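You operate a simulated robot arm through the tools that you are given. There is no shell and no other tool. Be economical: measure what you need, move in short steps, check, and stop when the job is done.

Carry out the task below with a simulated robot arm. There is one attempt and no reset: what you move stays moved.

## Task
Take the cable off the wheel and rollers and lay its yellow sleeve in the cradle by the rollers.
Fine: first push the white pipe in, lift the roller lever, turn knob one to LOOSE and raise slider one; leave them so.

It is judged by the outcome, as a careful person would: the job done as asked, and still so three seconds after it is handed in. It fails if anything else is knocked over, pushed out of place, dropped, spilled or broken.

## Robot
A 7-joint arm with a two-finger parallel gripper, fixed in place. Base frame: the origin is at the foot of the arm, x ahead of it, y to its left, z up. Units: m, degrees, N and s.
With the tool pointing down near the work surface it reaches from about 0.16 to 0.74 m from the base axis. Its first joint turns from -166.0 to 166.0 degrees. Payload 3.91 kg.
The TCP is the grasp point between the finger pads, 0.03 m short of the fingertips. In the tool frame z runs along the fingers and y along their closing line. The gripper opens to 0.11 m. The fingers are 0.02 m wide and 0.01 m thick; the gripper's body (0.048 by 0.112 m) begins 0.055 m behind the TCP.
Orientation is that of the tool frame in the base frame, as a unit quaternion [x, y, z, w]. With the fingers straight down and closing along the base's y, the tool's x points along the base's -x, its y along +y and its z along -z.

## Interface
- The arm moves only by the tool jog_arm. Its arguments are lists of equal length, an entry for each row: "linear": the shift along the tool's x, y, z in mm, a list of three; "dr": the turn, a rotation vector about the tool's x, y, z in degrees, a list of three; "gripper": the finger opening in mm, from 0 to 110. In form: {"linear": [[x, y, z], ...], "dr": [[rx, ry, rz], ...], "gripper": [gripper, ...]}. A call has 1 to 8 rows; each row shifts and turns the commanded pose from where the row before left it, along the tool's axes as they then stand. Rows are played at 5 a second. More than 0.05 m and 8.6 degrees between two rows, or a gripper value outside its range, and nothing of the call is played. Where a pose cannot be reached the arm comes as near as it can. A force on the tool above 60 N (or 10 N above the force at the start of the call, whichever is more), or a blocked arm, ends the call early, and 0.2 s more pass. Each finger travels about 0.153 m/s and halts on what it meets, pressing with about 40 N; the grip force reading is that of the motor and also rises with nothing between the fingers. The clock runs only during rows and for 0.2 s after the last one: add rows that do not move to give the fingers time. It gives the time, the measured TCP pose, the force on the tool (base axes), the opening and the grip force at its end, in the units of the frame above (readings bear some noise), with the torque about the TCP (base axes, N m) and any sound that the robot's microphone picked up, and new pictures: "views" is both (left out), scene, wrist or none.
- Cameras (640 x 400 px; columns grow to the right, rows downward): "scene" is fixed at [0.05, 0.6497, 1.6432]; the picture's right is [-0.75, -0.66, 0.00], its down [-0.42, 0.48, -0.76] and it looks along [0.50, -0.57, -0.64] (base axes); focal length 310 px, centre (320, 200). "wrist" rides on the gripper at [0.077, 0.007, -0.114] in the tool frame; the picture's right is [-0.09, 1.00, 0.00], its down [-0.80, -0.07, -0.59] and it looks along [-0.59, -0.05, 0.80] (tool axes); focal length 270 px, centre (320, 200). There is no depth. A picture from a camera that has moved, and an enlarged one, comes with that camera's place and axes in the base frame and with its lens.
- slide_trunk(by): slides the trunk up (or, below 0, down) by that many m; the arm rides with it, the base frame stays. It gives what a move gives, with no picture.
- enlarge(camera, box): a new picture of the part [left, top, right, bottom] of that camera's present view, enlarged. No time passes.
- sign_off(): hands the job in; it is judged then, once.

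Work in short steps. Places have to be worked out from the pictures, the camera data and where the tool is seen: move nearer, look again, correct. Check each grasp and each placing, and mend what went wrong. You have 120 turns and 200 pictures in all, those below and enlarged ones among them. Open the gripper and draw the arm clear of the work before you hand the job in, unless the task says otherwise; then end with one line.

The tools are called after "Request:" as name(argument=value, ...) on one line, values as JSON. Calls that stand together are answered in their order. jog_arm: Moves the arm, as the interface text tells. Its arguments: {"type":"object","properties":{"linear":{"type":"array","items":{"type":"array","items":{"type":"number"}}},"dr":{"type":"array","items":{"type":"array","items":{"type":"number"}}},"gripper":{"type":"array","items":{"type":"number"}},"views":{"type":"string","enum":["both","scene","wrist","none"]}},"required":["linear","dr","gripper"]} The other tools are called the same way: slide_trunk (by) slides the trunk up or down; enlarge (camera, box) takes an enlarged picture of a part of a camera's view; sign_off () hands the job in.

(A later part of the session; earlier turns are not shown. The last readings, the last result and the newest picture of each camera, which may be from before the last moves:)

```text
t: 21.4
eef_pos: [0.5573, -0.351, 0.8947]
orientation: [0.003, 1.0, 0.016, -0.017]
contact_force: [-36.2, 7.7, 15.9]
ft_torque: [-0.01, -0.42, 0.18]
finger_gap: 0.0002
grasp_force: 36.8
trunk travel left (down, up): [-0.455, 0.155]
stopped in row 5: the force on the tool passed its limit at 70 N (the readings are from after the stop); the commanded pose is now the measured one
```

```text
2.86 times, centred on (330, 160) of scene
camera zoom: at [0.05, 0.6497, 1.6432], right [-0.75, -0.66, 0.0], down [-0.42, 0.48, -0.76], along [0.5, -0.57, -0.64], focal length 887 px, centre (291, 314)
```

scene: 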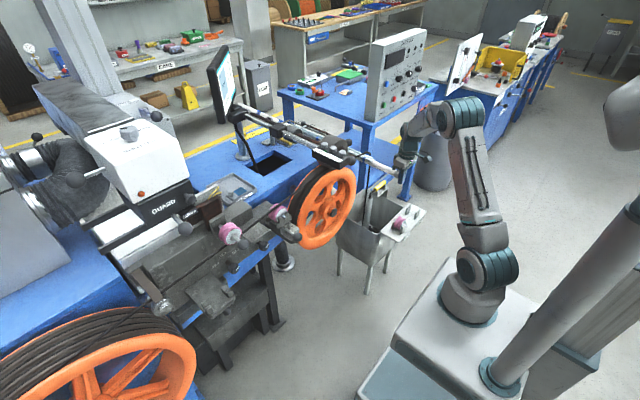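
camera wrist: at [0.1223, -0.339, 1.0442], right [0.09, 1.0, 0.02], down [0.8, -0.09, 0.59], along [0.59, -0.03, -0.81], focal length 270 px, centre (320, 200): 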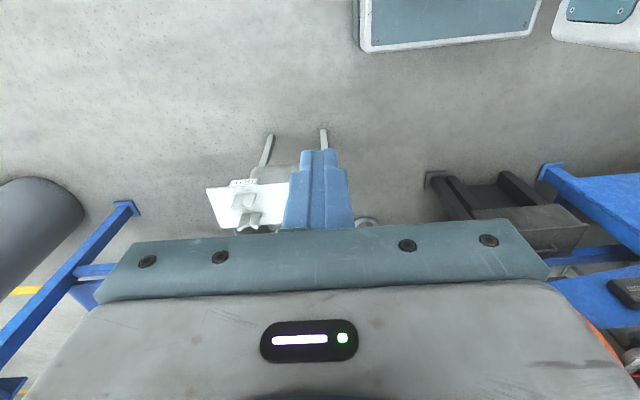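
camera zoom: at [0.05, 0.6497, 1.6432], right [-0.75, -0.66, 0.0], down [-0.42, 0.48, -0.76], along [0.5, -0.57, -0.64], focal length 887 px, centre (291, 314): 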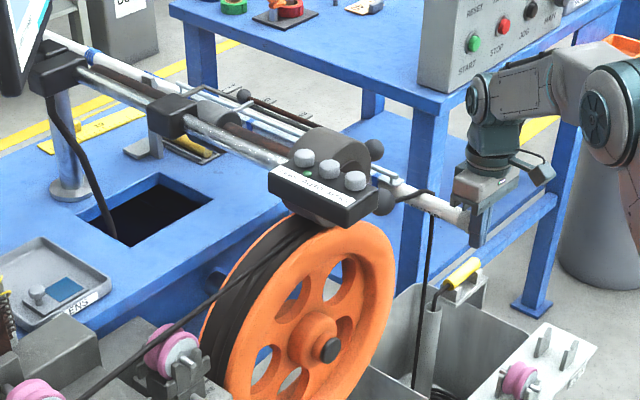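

The pipe hit its stop after about 0.27 m of travel, so it is in. I back off and rise to look down at the drum roller's handle, ball A near (0.568,-0.112,1.053), and the thin rod's ball B near (0.641,-0.191,1.062).

Request:
jog_arm(linear=[[20, 0, 0], [40, 0, 0], [40, 0, -20], [0, 0, -50], [0, 0, -50], [0, 20, -45], [0, 30, -40], [0, 35, -35]], dr=[[0, 0, 0], [0, 0, 0], [0, 0, 0], [0, 0, 0], [0, 0, 0], [0, 0, 0], [0, 0, 0], [0, 0, 0]], gripper=[0, 0, 0, 0, 0, 0, 0, 0], views="none")

Request:
jog_arm(linear=[[-20, 40, -35], [-20, 40, -35], [0, 20, -35], [0, 0, 0]], dr=[[0, 0, 0], [0, 0, 0], [0, 0, 0], [0, 0, 0]], gripper=[110, 110, 110, 110], views="wrist")

Request:
enlarge(camera="wrist", box=[180, 90, 420, 240])

Request:
enlarge(camera="scene", box=[220, 90, 440, 230])

```text
t: 23.2
eef_pos: [0.4716, -0.2721, 1.1364]
orientation: [0.002, 1.0, 0.016, -0.013]
contact_force: [-0.6, 0.1, 0.4]
ft_torque: [0.03, 0.0, 0.01]
finger_gap: 0.0
grasp_force: 37.8
trunk travel left (down, up): [-0.455, 0.155]
```

```text
refused: row 1 steps farther than a row can; nothing moved
```

```text
2.67 times, centred on (300, 165) of wrist
camera zoom: at [0.3972, -0.2678, 1.2524], right [0.09, 1.0, 0.03], down [0.82, -0.09, 0.57], along [0.57, -0.03, -0.82], focal length 721 px, centre (373, 293)
```

zoom: 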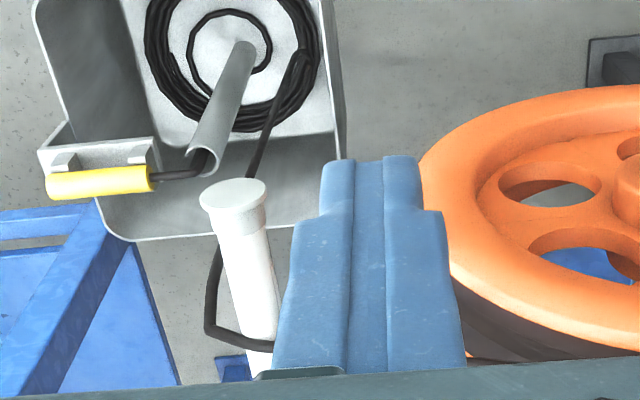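

```text
2.86 times, centred on (330, 160) of scene
camera zoom: at [0.05, 0.6497, 1.6432], right [-0.75, -0.66, 0.0], down [-0.42, 0.48, -0.76], along [0.5, -0.57, -0.64], focal length 887 px, centre (291, 314)
```

zoom: 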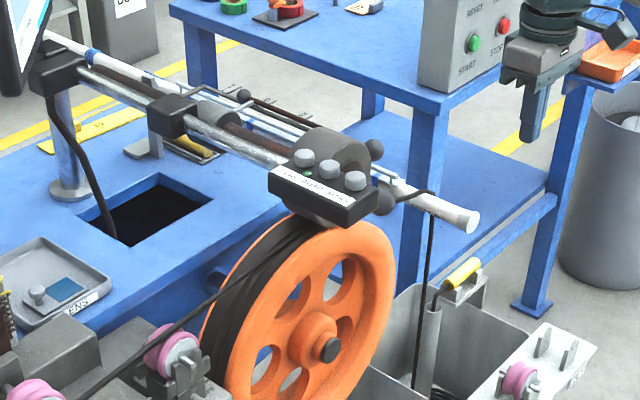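

The pipe is in and stays. I'll view the drum roller next, with smaller steps this time.

Request:
jog_arm(linear=[[-8, 38, -25], [-8, 38, -25], [-8, 38, -25], [0, 25, -25], [0, 0, 0]], dr=[[0, 0, 0], [0, 0, 0], [0, 0, 0], [0, 0, 0], [0, 0, 0]], gripper=[110, 110, 110, 110, 110], views="wrist")

Request:
enlarge(camera="wrist", box=[180, 90, 420, 240])

```text
t: 24.4
eef_pos: [0.4983, -0.1363, 1.2393]
orientation: [0.002, 1.0, 0.016, -0.014]
contact_force: [-0.1, -1.2, -0.1]
ft_torque: [-0.01, 0.01, 0.0]
finger_gap: 0.1101
grasp_force: 0.1
trunk travel left (down, up): [-0.455, 0.155]
camera wrist: at [0.4244, -0.1323, 1.3558], right [0.09, 1.0, 0.03], down [0.82, -0.09, 0.57], along [0.57, -0.03, -0.82], focal length 270 px, centre (320, 200)
```

wrist: 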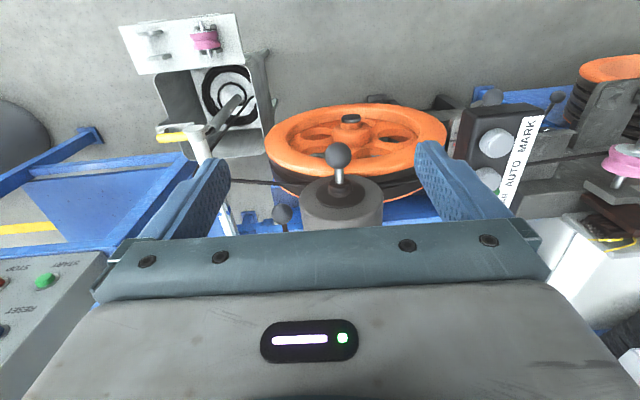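

```text
2.67 times, centred on (300, 165) of wrist
camera zoom: at [0.4244, -0.1323, 1.3558], right [0.09, 1.0, 0.03], down [0.82, -0.09, 0.57], along [0.57, -0.03, -0.82], focal length 721 px, centre (373, 293)
```

zoom: 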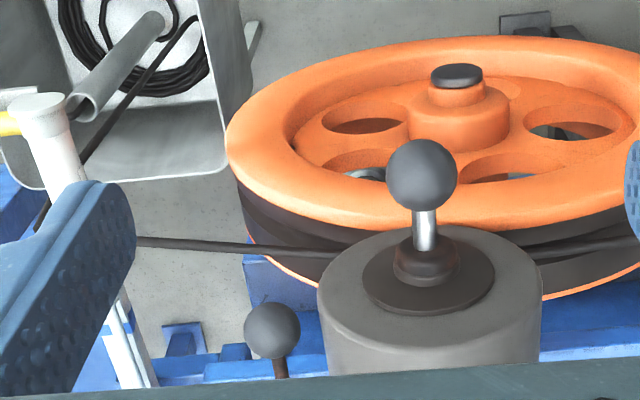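

The second rod belongs to the sliding weight for LIGHT/MID/FIRM, so ball A on the drum shaft is the roller lever. I'll come down over ball A at about (0.57,-0.114,1.053) with the fingers 70 mm open.

Request:
jog_arm(linear=[[-36, 11, 0], [-36, 11, 0], [0, 0, 40], [0, 0, 40], [0, 0, 20], [0, 0, 0]], dr=[[0, -0.8, 0], [0, -0.8, 0], [0, 0, 0], [0, 0, 0], [0, 0, 0], [0, 0, 0]], gripper=[70, 70, 70, 70, 70, 70])

Request:
enlarge(camera="scene", box=[280, 90, 420, 190])

Request:
enlarge(camera="wrist", box=[200, 100, 440, 240])

```text
t: 25.8
eef_pos: [0.5718, -0.1117, 1.138]
orientation: [0.003, 1.0, 0.016, 0.001]
contact_force: [0.1, 0.4, -0.5]
ft_torque: [0.01, 0.02, 0.01]
finger_gap: 0.07
grasp_force: 0.0
trunk travel left (down, up): [-0.455, 0.155]
camera wrist: at [0.4939, -0.1081, 1.2522], right [0.09, 1.0, 0.03], down [0.8, -0.09, 0.59], along [0.59, -0.03, -0.8], focal length 270 px, centre (320, 200)
```

scene: 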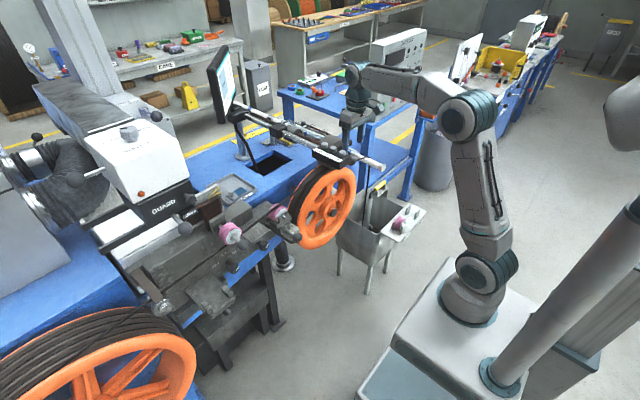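
wrist: 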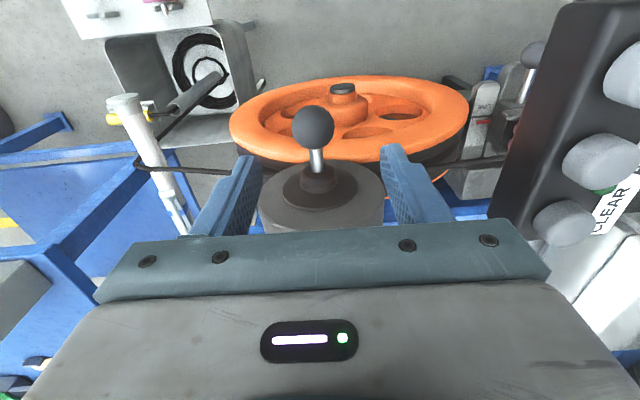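

```text
4.00 times, centred on (350, 140) of scene
camera zoom: at [0.05, 0.6497, 1.6432], right [-0.75, -0.66, 0.0], down [-0.42, 0.48, -0.76], along [0.5, -0.57, -0.64], focal length 1242 px, centre (200, 440)
```

zoom: 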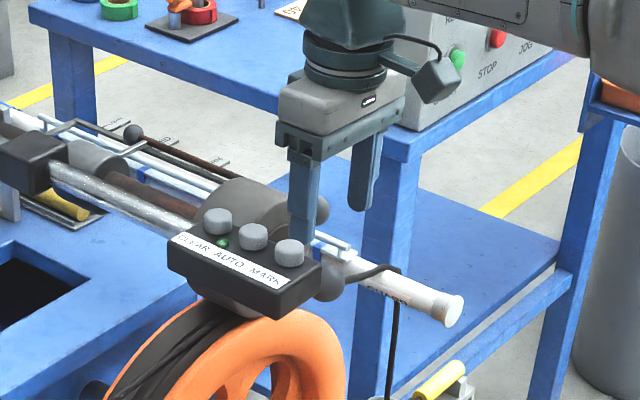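

```text
2.67 times, centred on (320, 170) of wrist
camera zoom: at [0.4939, -0.1081, 1.2522], right [0.09, 1.0, 0.03], down [0.8, -0.09, 0.59], along [0.59, -0.03, -0.8], focal length 721 px, centre (320, 280)
```

zoom: 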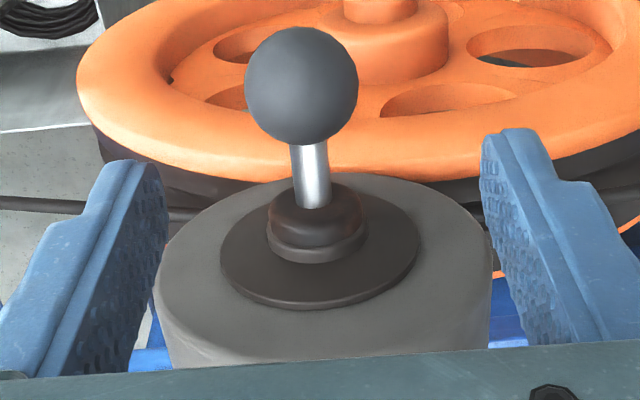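

The ball is centred between the fingers and clear of the drum face at about x 0.62. I lower the last 85 mm and close.

Request:
jog_arm(linear=[[0, -3, 30], [0, 0, 30], [0, 0, 24], [0, 0, 0], [0, 0, 0], [0, 0, 0]], dr=[[0, 0, 0], [0, 0, 0], [0, 0, 0], [0, 0, 0], [0, 0, 0], [0, 0, 0]], gripper=[70, 70, 70, 70, 20, 20], views="wrist")

```text
t: 27.2
eef_pos: [0.5707, -0.1147, 1.0548]
orientation: [0.005, 1.0, 0.015, 0.001]
contact_force: [0.5, -15.1, -2.3]
ft_torque: [-0.18, -0.27, -0.58]
finger_gap: 0.0336
grasp_force: 44.9
trunk travel left (down, up): [-0.455, 0.155]
camera wrist: at [0.4935, -0.1107, 1.1687], right [0.1, 0.99, 0.03], down [0.8, -0.1, 0.59], along [0.59, -0.03, -0.8], focal length 270 px, centre (320, 200)
```

wrist: 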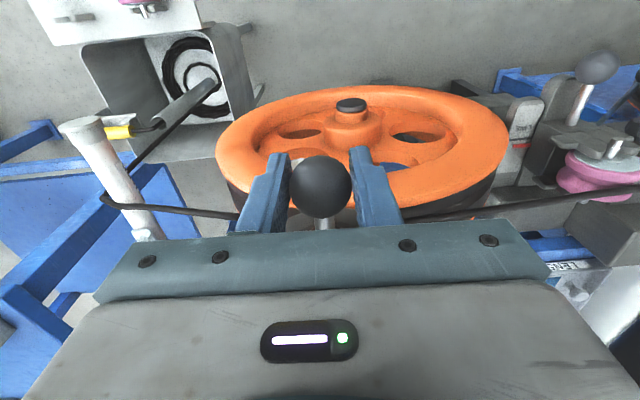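

The ball is gripped at 33.6 mm. I lift gently in small steps and watch the force.

Request:
jog_arm(linear=[[0, 0, -6], [0, 0, -6], [0, 0, -6], [0, 0, -6]], dr=[[0, 0, 0], [0, 0, 0], [0, 0, 0], [0, 0, 0]], gripper=[20, 20, 20, 20], views="none")

Request:
enlarge(camera="scene", box=[280, 90, 420, 190])

```text
t: 28.2
eef_pos: [0.5722, -0.1146, 1.0765]
orientation: [0.002, 1.0, 0.017, 0.0]
contact_force: [-2.9, -18.3, -13.5]
ft_torque: [-0.03, 1.14, 0.04]
finger_gap: 0.0336
grasp_force: 44.7
trunk travel left (down, up): [-0.455, 0.155]
```

```text
4.00 times, centred on (350, 140) of scene
camera zoom: at [0.05, 0.6497, 1.6432], right [-0.75, -0.66, 0.0], down [-0.42, 0.48, -0.76], along [0.5, -0.57, -0.64], focal length 1242 px, centre (200, 440)
```

zoom: 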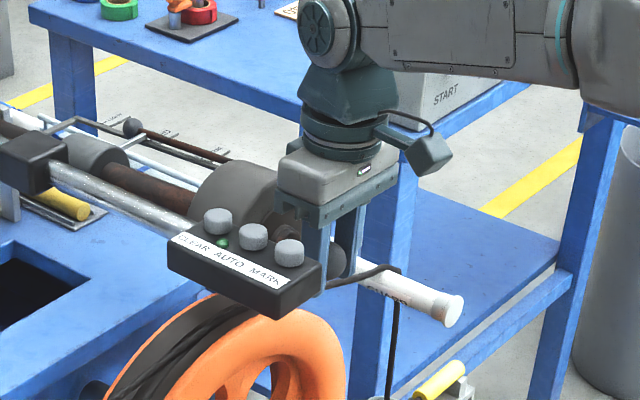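

The drum is rising with the ball, so this is the right lever. I continue lifting.

Request:
jog_arm(linear=[[0, 0, -8], [0, 0, -8], [0, 0, -8], [0, 0, -8], [0, 0, -8], [0, 0, -8]], dr=[[0, 0, 0], [0, 0, 0], [0, 0, 0], [0, 0, 0], [0, 0, 0], [0, 0, 0]], gripper=[20, 20, 20, 20, 20, 20], views="none")

Request:
enlarge(camera="scene", box=[220, 60, 440, 200])

```text
t: 29.6
eef_pos: [0.5762, -0.1149, 1.1244]
orientation: [0.001, 1.0, 0.018, 0.0]
contact_force: [17.9, -10.2, -15.8]
ft_torque: [-0.04, 0.53, 0.04]
finger_gap: 0.0337
grasp_force: 44.8
trunk travel left (down, up): [-0.455, 0.155]
```

```text
2.86 times, centred on (330, 130) of scene
camera zoom: at [0.05, 0.6497, 1.6432], right [-0.75, -0.66, 0.0], down [-0.42, 0.48, -0.76], along [0.5, -0.57, -0.64], focal length 887 px, centre (291, 400)
```

zoom: 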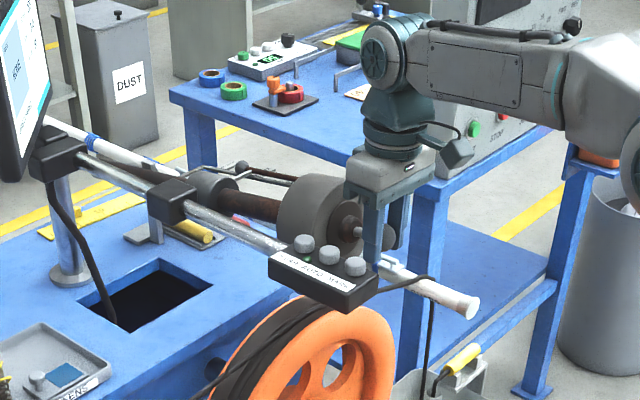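

The lever swings about its far end, so I follow the arc with a slight +x as I lift.

Request:
jog_arm(linear=[[-3, 0, -8], [-2, 0, -8], [-2, 0, -8], [-2, 0, -8], [-2, 0, -8], [-2, 0, -8]], dr=[[0, 0, 0], [0, 0, 0], [0, 0, 0], [0, 0, 0], [0, 0, 0], [0, 0, 0]], gripper=[20, 20, 20, 20, 20, 20], views="none")

Request:
enlarge(camera="scene", box=[220, 60, 440, 200])

```text
t: 31.0
eef_pos: [0.5839, -0.1154, 1.1741]
orientation: [0.001, 1.0, 0.016, 0.0]
contact_force: [-0.1, 2.5, -13.0]
ft_torque: [-0.02, 1.01, 0.13]
finger_gap: 0.0337
grasp_force: 44.7
trunk travel left (down, up): [-0.455, 0.155]
```

```text
2.86 times, centred on (330, 130) of scene
camera zoom: at [0.05, 0.6497, 1.6432], right [-0.75, -0.66, 0.0], down [-0.42, 0.48, -0.76], along [0.5, -0.57, -0.64], focal length 887 px, centre (291, 400)
```

zoom: 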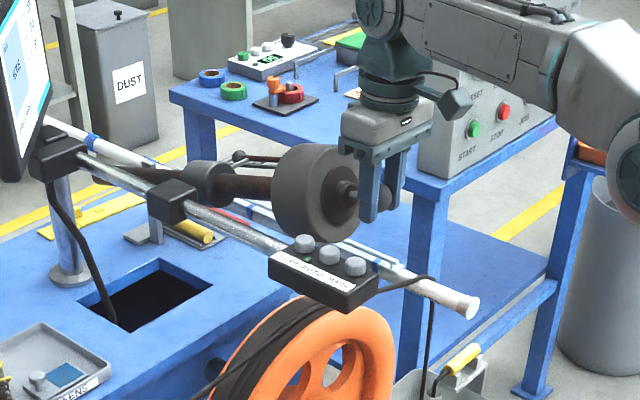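

Force is steady at about 13 N down. I continue the arc looking for a stop.

Request:
jog_arm(linear=[[-3, 0, -9], [-3, 0, -9], [-3, 0, -9], [-4, 0, -9], [-4, 0, -9], [-4, 0, -9]], dr=[[0, 0, 0], [0, 0, 0], [0, 0, 0], [0, 0, 0], [0, 0, 0], [0, 0, 0]], gripper=[20, 20, 20, 20, 20, 20], views="none")

Request:
enlarge(camera="scene", box=[220, 60, 440, 200])

```text
t: 32.4
eef_pos: [0.6024, -0.1155, 1.2276]
orientation: [0.001, 1.0, 0.016, -0.001]
contact_force: [-16.2, 12.0, -11.6]
ft_torque: [0.09, -0.84, 0.11]
finger_gap: 0.0336
grasp_force: 45.5
trunk travel left (down, up): [-0.455, 0.155]
```

```text
2.86 times, centred on (330, 130) of scene
camera zoom: at [0.05, 0.6497, 1.6432], right [-0.75, -0.66, 0.0], down [-0.42, 0.48, -0.76], along [0.5, -0.57, -0.64], focal length 887 px, centre (291, 400)
```

zoom: 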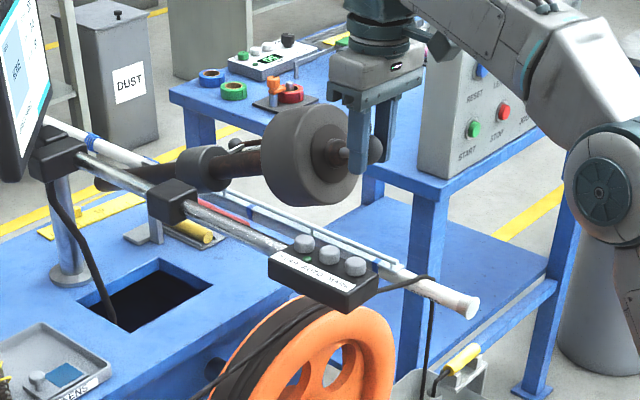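

Lifted about 0.17 m. I continue with less +x, checking for an end stop.

Request:
jog_arm(linear=[[0, 0, -9], [-2, 0, -9], [-3, 0, -9], [-3, 0, -9], [-3, 0, -9], [-3, 0, -9]], dr=[[0, 0, 0], [0, 0, 0], [0, 0, 0], [0, 0, 0], [0, 0, 0], [0, 0, 0]], gripper=[20, 20, 20, 20, 20, 20], views="none")

Request:
enlarge(camera="scene", box=[220, 60, 440, 200])

```text
t: 33.8
eef_pos: [0.6086, -0.1172, 1.2667]
orientation: [0.002, 1.0, 0.016, 0.001]
contact_force: [-0.8, 0.8, -0.1]
ft_torque: [0.0, -0.01, -0.01]
finger_gap: 0.0199
grasp_force: 0.0
out of reach, approached as far as the arm can: row 5, 6
trunk travel left (down, up): [-0.455, 0.155]
```

```text
2.86 times, centred on (330, 130) of scene
camera zoom: at [0.05, 0.6497, 1.6432], right [-0.75, -0.66, 0.0], down [-0.42, 0.48, -0.76], along [0.5, -0.57, -0.64], focal length 887 px, centre (291, 400)
```

zoom: 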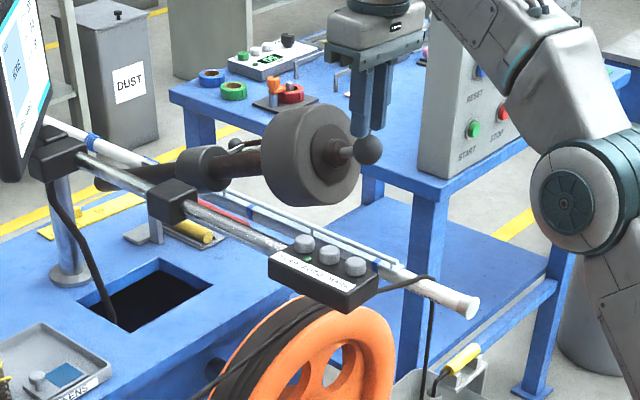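

The lever reached its stop, the ball slipped out at the top, and the lever is staying up. I open, back off along -x and come round toward the roller side in front of the machine.

Request:
jog_arm(linear=[[0, 0, 0], [30, 0, 0], [45, 0, 0], [45, 0, 0], [30, 35, 0], [10, 45, 10], [0, 45, 20], [0, 45, 20]], dr=[[0, 0, 0], [0, 0, 0], [0, 0, 0], [0, 0, 0], [0, 0, 0], [0, 0, 0], [0, 0, 0], [0, 0, 0]], gripper=[80, 80, 80, 80, 80, 80, 80, 80], views="none")

Request:
enlarge(camera="scene", box=[220, 60, 440, 200])

```text
t: 35.6
eef_pos: [0.4499, 0.0556, 1.2211]
orientation: [0.002, 1.0, 0.016, 0.002]
contact_force: [-0.5, -0.3, -0.7]
ft_torque: [-0.02, -0.02, 0.0]
finger_gap: 0.0799
grasp_force: 0.0
trunk travel left (down, up): [-0.455, 0.155]
```

```text
2.86 times, centred on (330, 130) of scene
camera zoom: at [0.05, 0.6497, 1.6432], right [-0.75, -0.66, 0.0], down [-0.42, 0.48, -0.76], along [0.5, -0.57, -0.64], focal length 887 px, centre (291, 400)
```

zoom: 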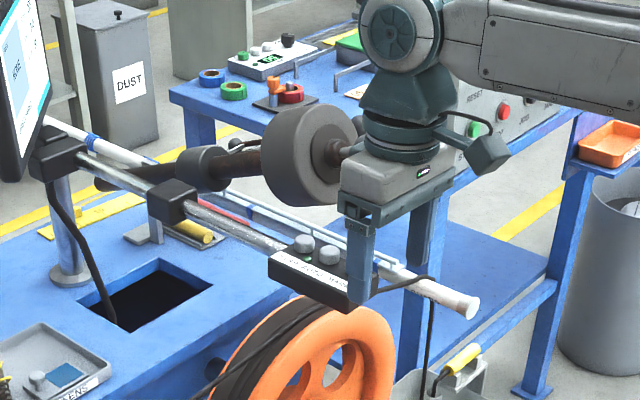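

The lever holds by itself. I move back and down in front of the machine, then lower the trunk for a horizontal approach to knob one.

Request:
jog_arm(linear=[[25, 25, 30], [25, 25, 30], [25, 25, 30], [25, 25, 30], [20, 25, 30], [10, 25, 20]], dr=[[0, 0, 0], [0, 0, 0], [0, 0, 0], [0, 0, 0], [0, 0, 0], [0, 0, 0]], gripper=[80, 80, 80, 80, 80, 80], views="none")

Request:
slide_trunk(by=-0.1)

Request:
jog_arm(linear=[[0, 0, -10], [0, 0, -10], [0, 0, -10], [0, 0, -10], [0, 0, -10], [0, 0, -10]], dr=[[0, -8, 0], [0, -8, 0], [0, -8, 0], [0, -8, 0], [0, -8, 0], [0, -8, 0]], gripper=[80, 80, 80, 80, 80, 80])

```text
t: 37.0
eef_pos: [0.3197, 0.2109, 1.055]
orientation: [0.002, 1.0, 0.016, 0.001]
contact_force: [0.2, 0.0, 0.6]
ft_torque: [0.0, 0.0, 0.0]
finger_gap: 0.0798
grasp_force: 0.1
trunk travel left (down, up): [-0.455, 0.155]
```

```text
t: 38.3
eef_pos: [0.3189, 0.2112, 0.9556]
orientation: [0.002, 1.0, 0.016, 0.002]
contact_force: [0.7, 0.1, -0.6]
ft_torque: [0.02, -0.03, -0.01]
finger_gap: 0.0798
grasp_force: 0.0
trunk travel left (down, up): [-0.355, 0.255]
```

```text
t: 39.9
eef_pos: [0.3108, 0.2114, 0.9682]
orientation: [0.004, 0.943, 0.01, 0.332]
contact_force: [0.0, -0.9, -0.2]
ft_torque: [-0.01, 0.01, 0.01]
finger_gap: 0.0799
grasp_force: 0.2
trunk travel left (down, up): [-0.355, 0.255]
stopped in row 6: the arm was blocked; the commanded pose is now the measured one
camera wrist: at [0.1786, 0.2186, 1.0084], right [0.07, 0.99, 0.08], down [0.25, -0.09, 0.96], along [0.97, -0.05, -0.26], focal length 270 px, centre (320, 200)
```

scene: 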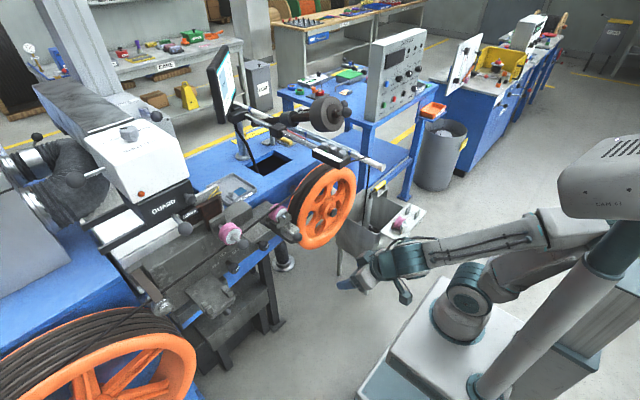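
wrist: 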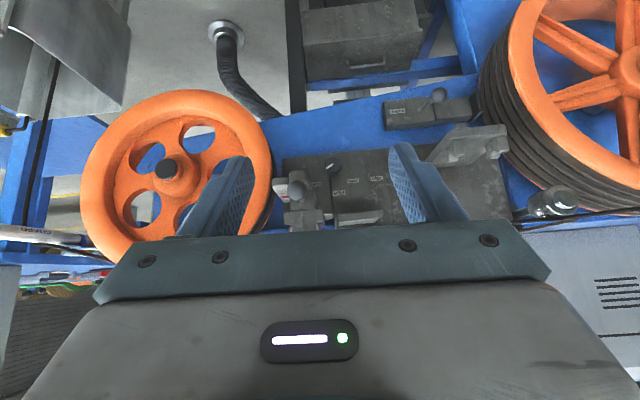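

The arm folds too tightly this close in, so I'll move forward and left before tilting further. The nearest machine part, the cradle, starts around x 0.58.

Request:
jog_arm(linear=[[-23, 30, 19], [-23, 30, 19], [-23, 30, 19], [-23, 30, 19], [0, 0, 0]], dr=[[0, -4, 0], [0, -4, 0], [0, -4, 0], [0, -4, 0], [0, -4, 0]], gripper=[80, 80, 80, 80, 80], views="none")

Request:
jog_arm(linear=[[0, 0, 0], [0, 0, 0], [0, 0, 0], [0, 0, 0], [0, 0, 0]], dr=[[0, -6, 0], [0, -6, 0], [0, -6, 0], [0, -6, 0], [0, -6, 0]], gripper=[80, 80, 80, 80, 80])

```text
t: 40.5
eef_pos: [0.2847, 0.3514, 0.9576]
orientation: [-0.124, 0.923, 0.086, 0.354]
contact_force: [-0.1, 0.3, 0.6]
ft_torque: [0.03, 0.01, 0.03]
finger_gap: 0.0803
grasp_force: 0.1
trunk travel left (down, up): [-0.355, 0.255]
stopped in row 3: the arm was blocked; the commanded pose is now the measured one
```

```text
t: 41.1
eef_pos: [0.2723, 0.3639, 0.9354]
orientation: [-0.116, 0.924, 0.149, 0.332]
contact_force: [-0.9, 0.2, -0.3]
ft_torque: [-0.02, 0.02, 0.02]
finger_gap: 0.08
grasp_force: 0.0
trunk travel left (down, up): [-0.355, 0.255]
stopped in row 2: the arm was blocked; the commanded pose is now the measured one
camera wrist: at [0.1455, 0.322, 0.97], right [-0.25, 0.93, 0.26], down [0.28, -0.18, 0.94], along [0.93, 0.3, -0.22], focal length 270 px, centre (320, 200)
```

scene: 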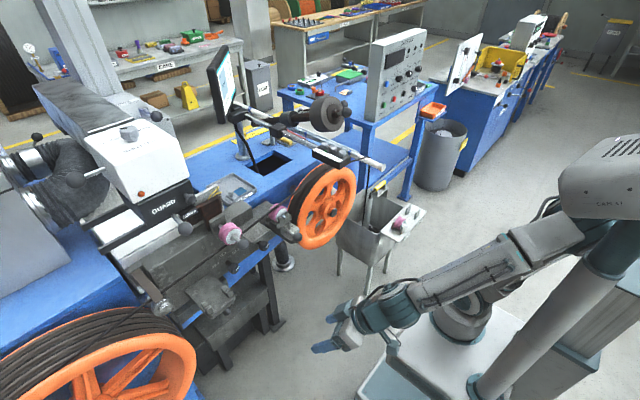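
wrist: 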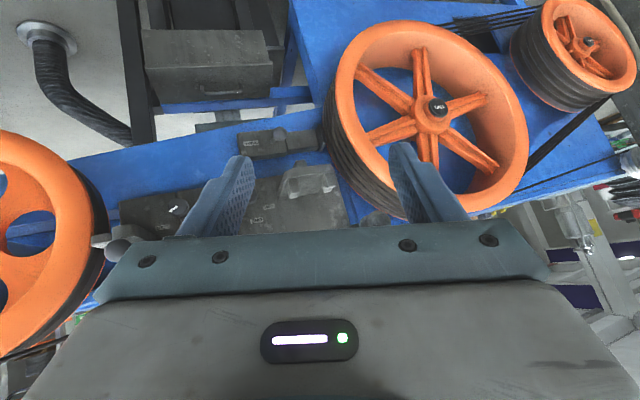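

This posture is at a joint limit. I'll swing the tool back toward vertical while moving forward, then tilt again at a longer reach.

Request:
jog_arm(linear=[[0, 0, 0], [-15, -5, -5], [-19, -8, 0], [-22, -8, 0], [-25, -8, 0], [-25, -8, 0]], dr=[[0, 7, 0], [0, 7, 0], [0, 7, 0], [0, 7, 0], [0, 7, 0], [0, 5, 0]], gripper=[80, 80, 80, 80, 80, 80], views="none")

```text
t: 42.5
eef_pos: [0.3785, 0.3536, 0.9656]
orientation: [-0.162, 0.982, 0.101, -0.005]
contact_force: [-0.7, 0.5, 0.2]
ft_torque: [-0.01, -0.04, -0.01]
finger_gap: 0.08
grasp_force: 0.1
trunk travel left (down, up): [-0.355, 0.255]
```

The orientation drifted, with about 19° of yaw and 12° of roll. I correct both, then tilt forward at the longer reach.

Request:
jog_arm(linear=[[-25, -8, 0], [-25, -5, 0], [-25, 0, 0], [0, 0, 0], [0, 0, 0], [0, 0, 0], [0, 0, 0], [0, 0, 0]], dr=[[3.9, 0, 6.3], [3.9, 0, 6.3], [3.9, 0, 6.3], [0, -8, 0], [0, -8, 0], [0, -8, 0], [0, -8, 0], [0, -8, 0]], gripper=[80, 80, 80, 80, 80, 80, 80, 80])

```text
t: 44.3
eef_pos: [0.4532, 0.3576, 0.9631]
orientation: [0.003, 0.94, -0.002, 0.34]
contact_force: [0.8, 0.1, 0.3]
ft_torque: [0.01, -0.01, -0.03]
finger_gap: 0.0799
grasp_force: 0.1
trunk travel left (down, up): [-0.355, 0.255]
camera wrist: at [0.3208, 0.366, 1.0019], right [0.07, 1.0, 0.05], down [0.24, -0.07, 0.97], along [0.97, -0.06, -0.24], focal length 270 px, centre (320, 200)
```

scene: 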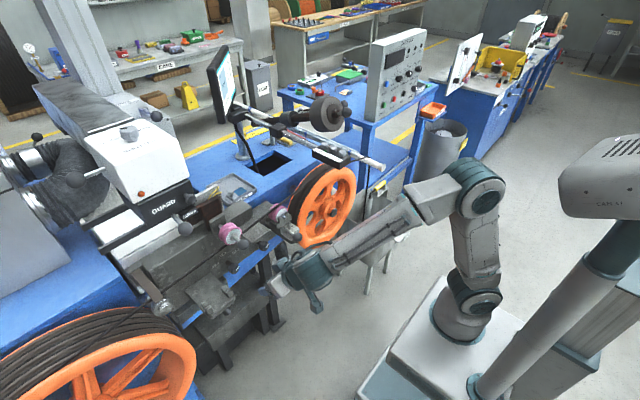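
wrist: 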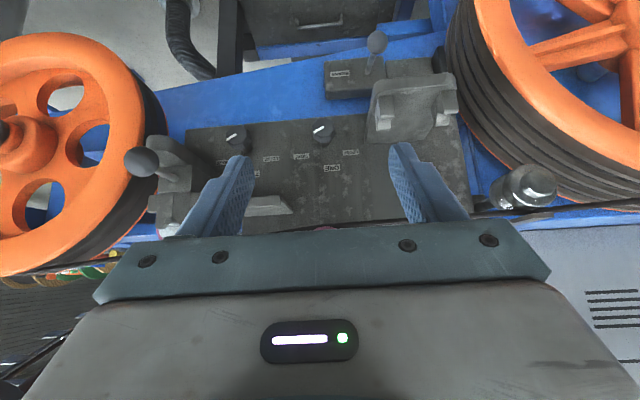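

This works well. I'll enlarge the knob and cradle area for exact positions.

Request:
enlarge(camera="wrist", box=[190, 20, 470, 200])

Request:
enlarge(camera="scene", box=[170, 230, 290, 320])

```text
2.22 times, centred on (330, 110) of wrist
camera zoom: at [0.3208, 0.366, 1.0019], right [0.07, 1.0, 0.05], down [0.24, -0.07, 0.97], along [0.97, -0.06, -0.24], focal length 601 px, centre (298, 400)
```

zoom: 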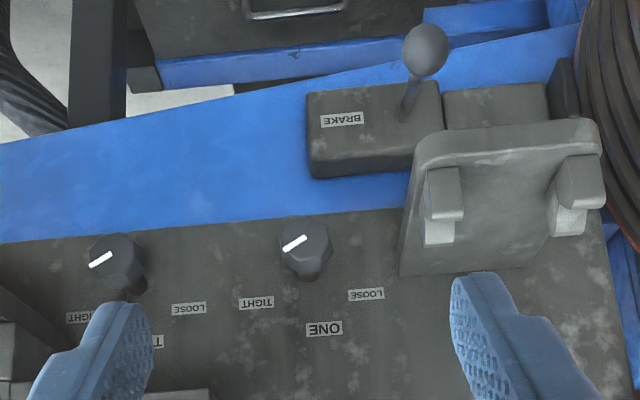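

```text
4.44 times, centred on (230, 275) of scene
camera zoom: at [0.05, 0.6497, 1.6432], right [-0.75, -0.66, 0.0], down [-0.42, 0.48, -0.76], along [0.5, -0.57, -0.64], focal length 1380 px, centre (720, -133)
```

zoom: 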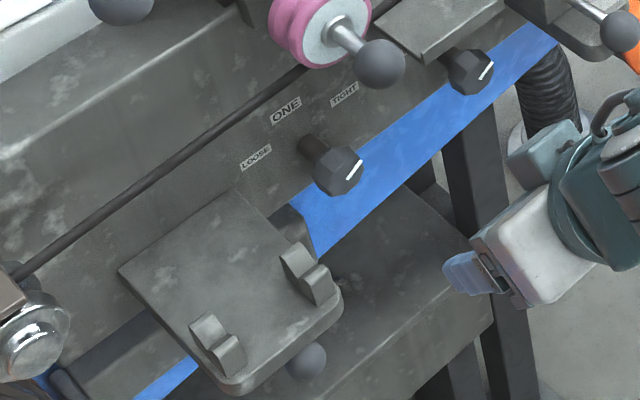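

Knob one's face is at about (0.690, 0.353, 0.80), with the wall near x 0.74. The pointer is about 55–60° right toward TIGHT and LOOSE is about 60° left, so it needs about 120° counter-clockwise. I continue tilting to horizontal.

Request:
jog_arm(linear=[[0, 0, 0], [0, 0, 0], [0, 0, 0], [0, 0, 0], [0, 0, 0], [0, 0, 0], [0, 0, 0]], dr=[[0, -7.2, 0], [0, -7.2, 0], [0, -7.2, 0], [0, -7.2, 0], [0, -7.2, 0], [0, -7.2, 0], [0, -7.1, 0]], gripper=[80, 80, 80, 80, 80, 80, 80], views="scene")

```text
t: 45.9
eef_pos: [0.4528, 0.3581, 0.9645]
orientation: [0.001, 0.707, -0.002, 0.708]
contact_force: [0.2, -0.3, 0.8]
ft_torque: [0.0, 0.06, 0.0]
finger_gap: 0.08
grasp_force: 0.0
trunk travel left (down, up): [-0.355, 0.255]
```

scene: 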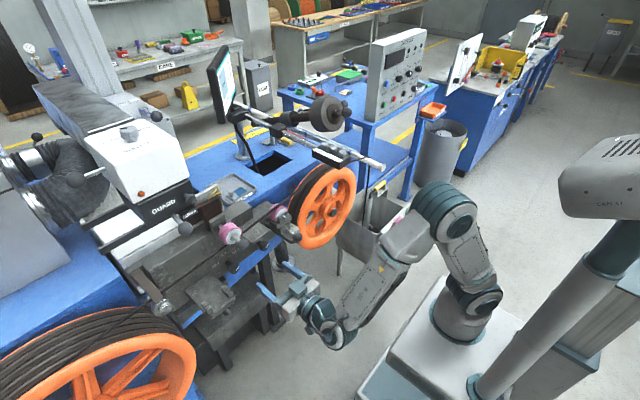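

The tool is now level. I lower to the knob's height while still well in front.

Request:
jog_arm(linear=[[41, -1, 0], [41, -1, 0], [41, -2, 0], [41, -1, 0], [0, 0, 30], [0, 0, 30]], dr=[[0, 0, 0], [0, 0, 0], [0, 0, 0], [0, 0, 0], [0, 0, 0], [0, 0, 0]], gripper=[60, 60, 60, 60, 60, 60])

Request:
enlarge(camera="wrist", box=[200, 60, 440, 230])

Request:
enlarge(camera="scene", box=[170, 230, 330, 340])

```text
t: 47.3
eef_pos: [0.514, 0.352, 0.7982]
orientation: [0.002, 0.707, -0.003, 0.707]
contact_force: [1.0, 0.0, -0.6]
ft_torque: [-0.01, -0.02, -0.01]
finger_gap: 0.0602
grasp_force: 0.1
trunk travel left (down, up): [-0.355, 0.255]
camera wrist: at [0.3997, 0.3589, 0.7217], right [0.01, 1.0, 0.09], down [-0.59, -0.07, 0.8], along [0.8, -0.06, 0.59], focal length 270 px, centre (320, 200)
```

scene: 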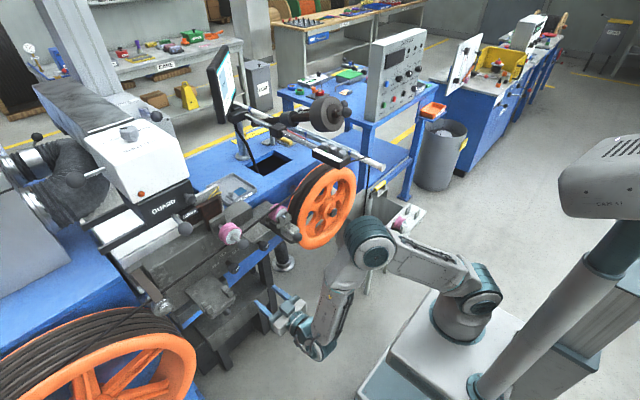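
wrist: 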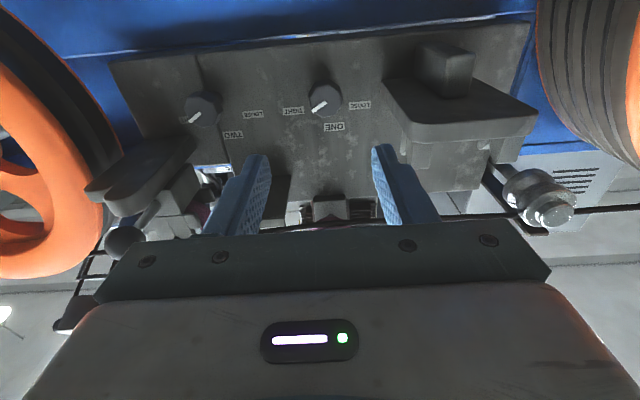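

```text
2.35 times, centred on (320, 145) of wrist
camera zoom: at [0.3997, 0.3589, 0.7217], right [0.01, 1.0, 0.09], down [-0.59, -0.07, 0.8], along [0.8, -0.06, 0.59], focal length 636 px, centre (320, 329)
```

zoom: 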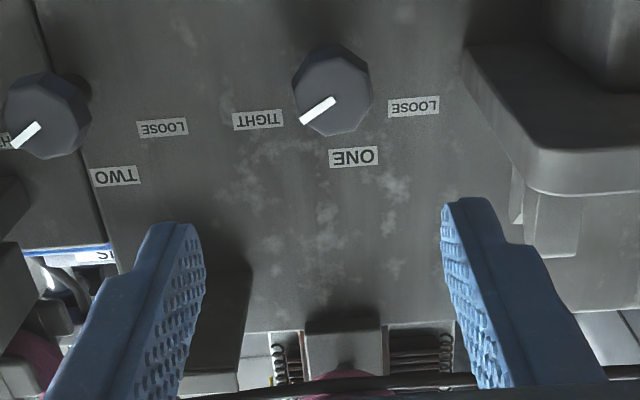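

```text
3.64 times, centred on (250, 285) of scene
camera zoom: at [0.05, 0.6497, 1.6432], right [-0.75, -0.66, 0.0], down [-0.42, 0.48, -0.76], along [0.5, -0.57, -0.64], focal length 1129 px, centre (574, -109)
```

zoom: 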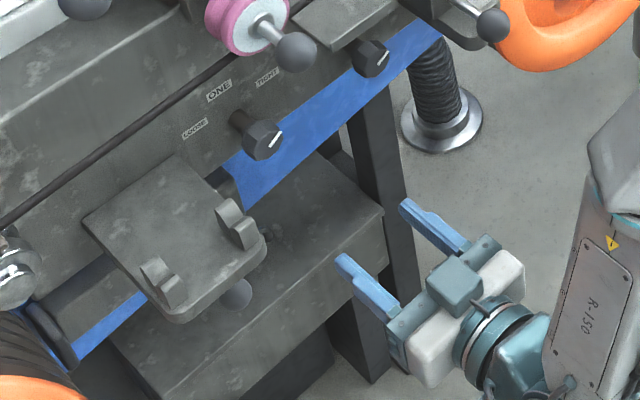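

The view is clear: knob one's stripe points toward TIGHT, and LOOSE is on the +y side. I pre-rotate the gripper by -60° about its axis so its body stays clear of the cradle, then use two partial turns.

Request:
jog_arm(linear=[[0, 0, 0], [0, 0, 0], [0, 0, 0], [0, 0, 0], [0, 0, 0], [0, 0, 0], [0, 0, 0], [0, 0, 0]], dr=[[0, 0, -7.5], [0, 0, -7.5], [0, 0, -7.5], [0, 0, -7.5], [0, 0, -7.5], [0, 0, -7.5], [0, 0, -7.5], [0, 0, -7.5]], gripper=[60, 60, 60, 60, 60, 60, 60, 60], views="wrist")

```text
t: 49.1
eef_pos: [0.5133, 0.3523, 0.7991]
orientation: [-0.353, 0.613, -0.357, 0.61]
contact_force: [0.0, 0.1, 0.3]
ft_torque: [0.01, 0.01, 0.0]
finger_gap: 0.0597
grasp_force: 0.0
trunk travel left (down, up): [-0.355, 0.255]
camera wrist: at [0.3981, 0.2896, 0.755], right [0.0, 0.57, -0.82], down [-0.59, 0.66, 0.46], along [0.81, 0.48, 0.34], focal length 270 px, centre (320, 200)
```

wrist: 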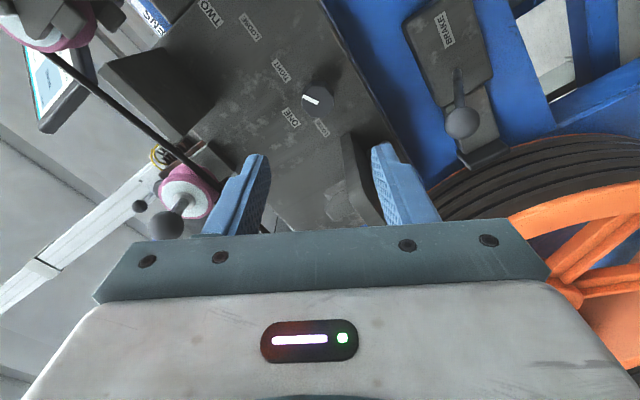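

I advance toward the knob, first 100 mm, then check the alignment.

Request:
jog_arm(linear=[[-4, -3, 30], [0, 0, 35], [0, 0, 35], [0, 0, 0]], dr=[[0, 0, 0], [0, 0, 0], [0, 0, 0], [0, 0, 0]], gripper=[60, 60, 60, 60], views="wrist")

Request:
enlarge(camera="wrist", box=[200, 60, 440, 230])

Request:
enlarge(camera="scene", box=[170, 200, 330, 310])

```text
t: 50.1
eef_pos: [0.614, 0.3537, 0.8043]
orientation: [-0.353, 0.613, -0.357, 0.61]
contact_force: [0.4, -0.1, 0.0]
ft_torque: [-0.03, -0.01, 0.0]
finger_gap: 0.0602
grasp_force: 0.1
trunk travel left (down, up): [-0.355, 0.255]
camera wrist: at [0.4988, 0.291, 0.7592], right [0.0, 0.57, -0.82], down [-0.59, 0.66, 0.46], along [0.81, 0.48, 0.34], focal length 270 px, centre (320, 200)
```

wrist: 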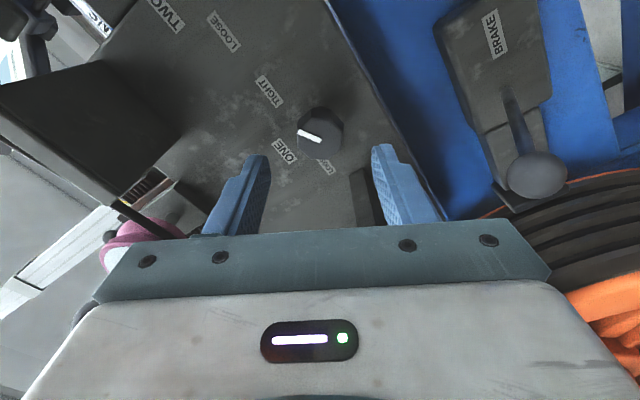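

```text
2.35 times, centred on (320, 145) of wrist
camera zoom: at [0.4988, 0.291, 0.7592], right [0.0, 0.57, -0.82], down [-0.59, 0.66, 0.46], along [0.81, 0.48, 0.34], focal length 636 px, centre (320, 329)
```

zoom: 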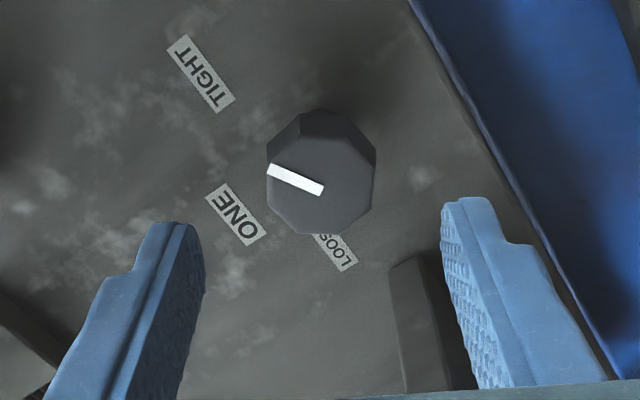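

```text
3.64 times, centred on (250, 255) of scene
camera zoom: at [0.05, 0.6497, 1.6432], right [-0.75, -0.66, 0.0], down [-0.42, 0.48, -0.76], along [0.5, -0.57, -0.64], focal length 1129 px, centre (574, 0)
```

zoom: 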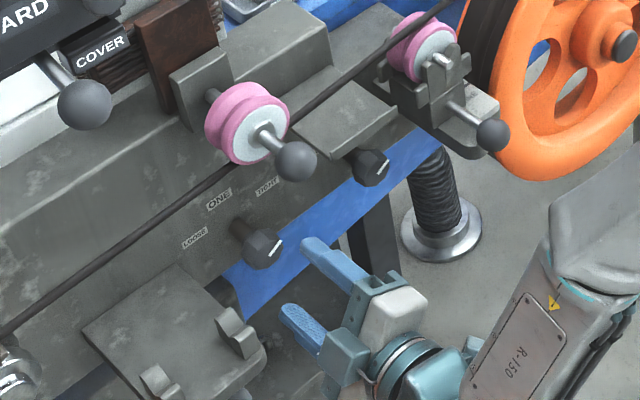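

The knob is centred within about 3 mm. I advance to x 0.68 and close on it.

Request:
jog_arm(linear=[[-3, 1, 30], [0, 0, 25], [0, 0, 11], [0, 0, 0], [0, 0, 0], [0, 0, 0]], dr=[[0, 0, 0], [0, 0, 0], [0, 0, 0], [0, 0, 0], [0, 0, 0], [0, 0, 0]], gripper=[60, 60, 60, 60, 20, 20], views="wrist")

Request:
enlarge(camera="scene", box=[170, 200, 330, 310])

```text
t: 51.5
eef_pos: [0.6801, 0.3562, 0.8056]
orientation: [-0.353, 0.613, -0.356, 0.611]
contact_force: [2.3, -1.0, 3.8]
ft_torque: [-0.01, 0.03, -0.1]
finger_gap: 0.0353
grasp_force: 45.2
trunk travel left (down, up): [-0.355, 0.255]
camera wrist: at [0.565, 0.2938, 0.7606], right [0.0, 0.57, -0.82], down [-0.59, 0.66, 0.46], along [0.81, 0.48, 0.34], focal length 270 px, centre (320, 200)
```

wrist: 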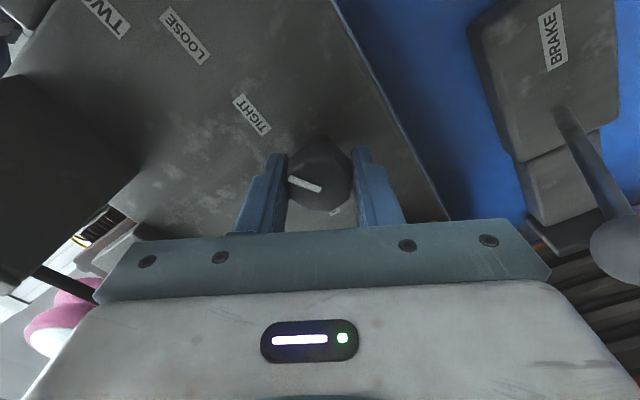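

```text
3.64 times, centred on (250, 255) of scene
camera zoom: at [0.05, 0.6497, 1.6432], right [-0.75, -0.66, 0.0], down [-0.42, 0.48, -0.76], along [0.5, -0.57, -0.64], focal length 1129 px, centre (574, 0)
```

zoom: 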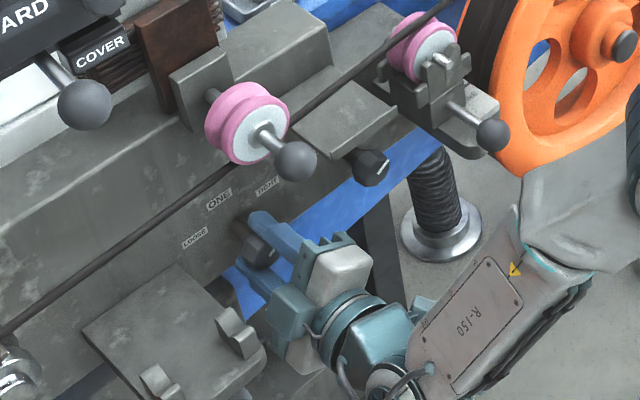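

I have a good grip on the knob and the body is clear of the cradle. I turn -60° about the tool axis toward LOOSE.

Request:
jog_arm(linear=[[0, 0, 0], [0, 0, 0], [0, 0, 0], [0, 0, 0], [0, 0, 0], [0, 0, 0], [0, 0, 0], [0, 0, 0]], dr=[[0, 0, -7.5], [0, 0, -7.5], [0, 0, -7.5], [0, 0, -7.5], [0, 0, -7.5], [0, 0, -7.5], [0, 0, -7.5], [0, 0, -7.5]], gripper=[20, 20, 20, 20, 20, 20, 20, 20], views="wrist")

Request:
enlarge(camera="wrist", box=[200, 60, 440, 230])

```text
t: 53.3
eef_pos: [0.6795, 0.3553, 0.8045]
orientation: [0.612, -0.354, 0.614, -0.351]
contact_force: [13.0, 4.6, 7.2]
ft_torque: [-0.02, -0.62, -0.52]
finger_gap: 0.035
grasp_force: 45.1
trunk travel left (down, up): [-0.355, 0.255]
camera wrist: at [0.565, 0.2871, 0.837], right [0.0, -0.43, -0.9], down [-0.59, 0.73, -0.34], along [0.81, 0.53, -0.25], focal length 270 px, centre (320, 200)
```

wrist: 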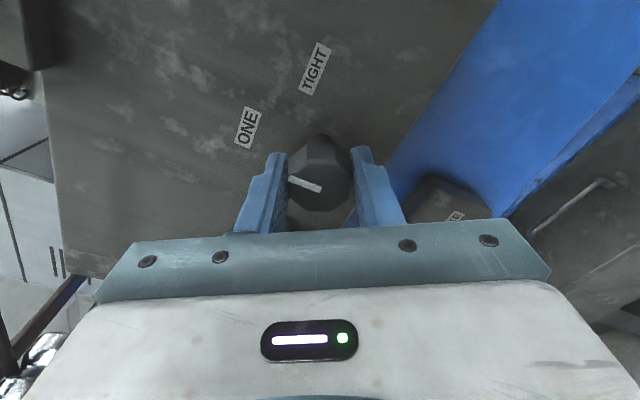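

```text
2.35 times, centred on (320, 145) of wrist
camera zoom: at [0.565, 0.2871, 0.837], right [0.0, -0.43, -0.9], down [-0.59, 0.73, -0.34], along [0.81, 0.53, -0.25], focal length 636 px, centre (320, 329)
```

zoom: 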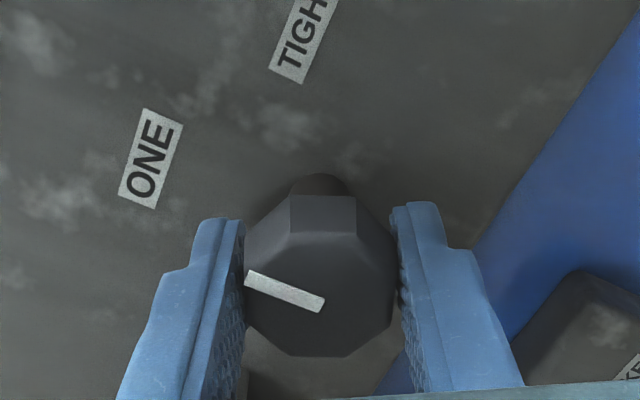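

The knob followed the full 60°. I open, swing the gripper back +60° and regrip for the rest of the turn.

Request:
jog_arm(linear=[[0, 0, 0], [0, 0, 0], [0, 0, -20], [0, 0, -20], [0, 0, 0], [0, 0, 0], [0, 0, 0], [0, 0, 0]], dr=[[0, 0, 0], [0, 0, 0], [0, 0, 7.5], [0, 0, 7.5], [0, 0, 7.5], [0, 0, 7.5], [0, 0, 7.5], [0, 0, 7.5]], gripper=[60, 60, 60, 60, 60, 60, 60, 60], views="none")

Request:
jog_arm(linear=[[0, 0, 0], [0, 0, 20], [0, 0, 20], [0, 0, 0], [0, 0, 0], [0, 0, 0]], dr=[[0, 0, 7.5], [0, 0, 7.5], [0, 0, 0], [0, 0, 0], [0, 0, 0], [0, 0, 0]], gripper=[60, 60, 60, 60, 20, 20], views="wrist")

```text
t: 55.1
eef_pos: [0.6391, 0.3557, 0.8034]
orientation: [-0.429, 0.562, -0.432, 0.56]
contact_force: [-0.2, 0.4, 0.4]
ft_torque: [0.0, 0.01, 0.05]
finger_gap: 0.0599
grasp_force: 0.0
trunk travel left (down, up): [-0.355, 0.255]
```

```text
t: 56.5
eef_pos: [0.6791, 0.3562, 0.8062]
orientation: [-0.352, 0.612, -0.356, 0.612]
contact_force: [0.6, -0.1, 5.7]
ft_torque: [-0.06, -0.02, -0.12]
finger_gap: 0.035
grasp_force: 45.6
trunk travel left (down, up): [-0.355, 0.255]
camera wrist: at [0.5644, 0.2939, 0.7606], right [0.0, 0.57, -0.82], down [-0.59, 0.66, 0.46], along [0.81, 0.48, 0.34], focal length 270 px, centre (320, 200)
```

wrist: 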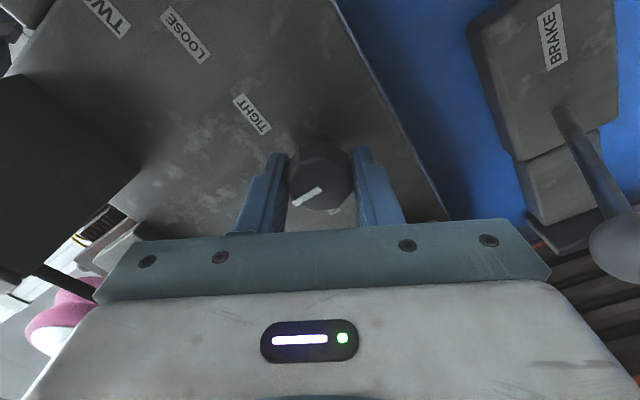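

I turn again, stopping if the torque rises.

Request:
jog_arm(linear=[[0, 0, 0], [0, 0, 0], [0, 0, 0], [0, 0, 0], [0, 0, 0], [0, 0, 0], [0, 0, 0], [0, 0, 0]], dr=[[0, 0, -7], [0, 0, -7], [0, 0, -7], [0, 0, -7], [0, 0, -7], [0, 0, -7], [0, 0, -7], [0, 0, -6]], gripper=[20, 20, 20, 20, 20, 20, 20, 20], views="none")

Request:
enlarge(camera="wrist", box=[200, 60, 440, 230])

```text
t: 58.3
eef_pos: [0.6791, 0.3554, 0.8047]
orientation: [0.596, -0.381, 0.598, -0.377]
contact_force: [4.9, 1.4, 6.6]
ft_torque: [-0.02, -0.35, -0.37]
finger_gap: 0.0348
grasp_force: 44.8
trunk travel left (down, up): [-0.355, 0.255]
```

```text
2.35 times, centred on (320, 145) of wrist
camera zoom: at [0.5643, 0.2847, 0.8308], right [0.0, -0.34, -0.94], down [-0.59, 0.76, -0.28], along [0.81, 0.55, -0.21], focal length 636 px, centre (320, 329)
```

zoom: 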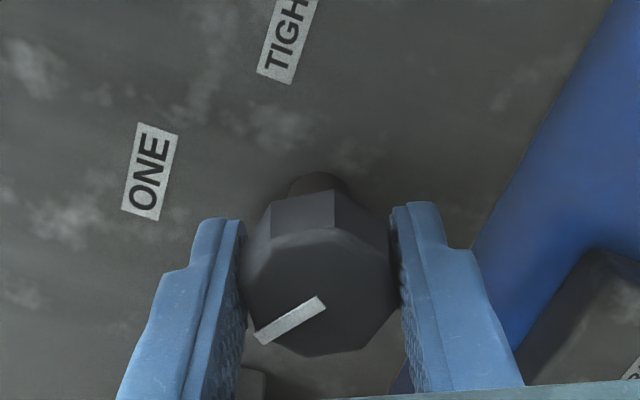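

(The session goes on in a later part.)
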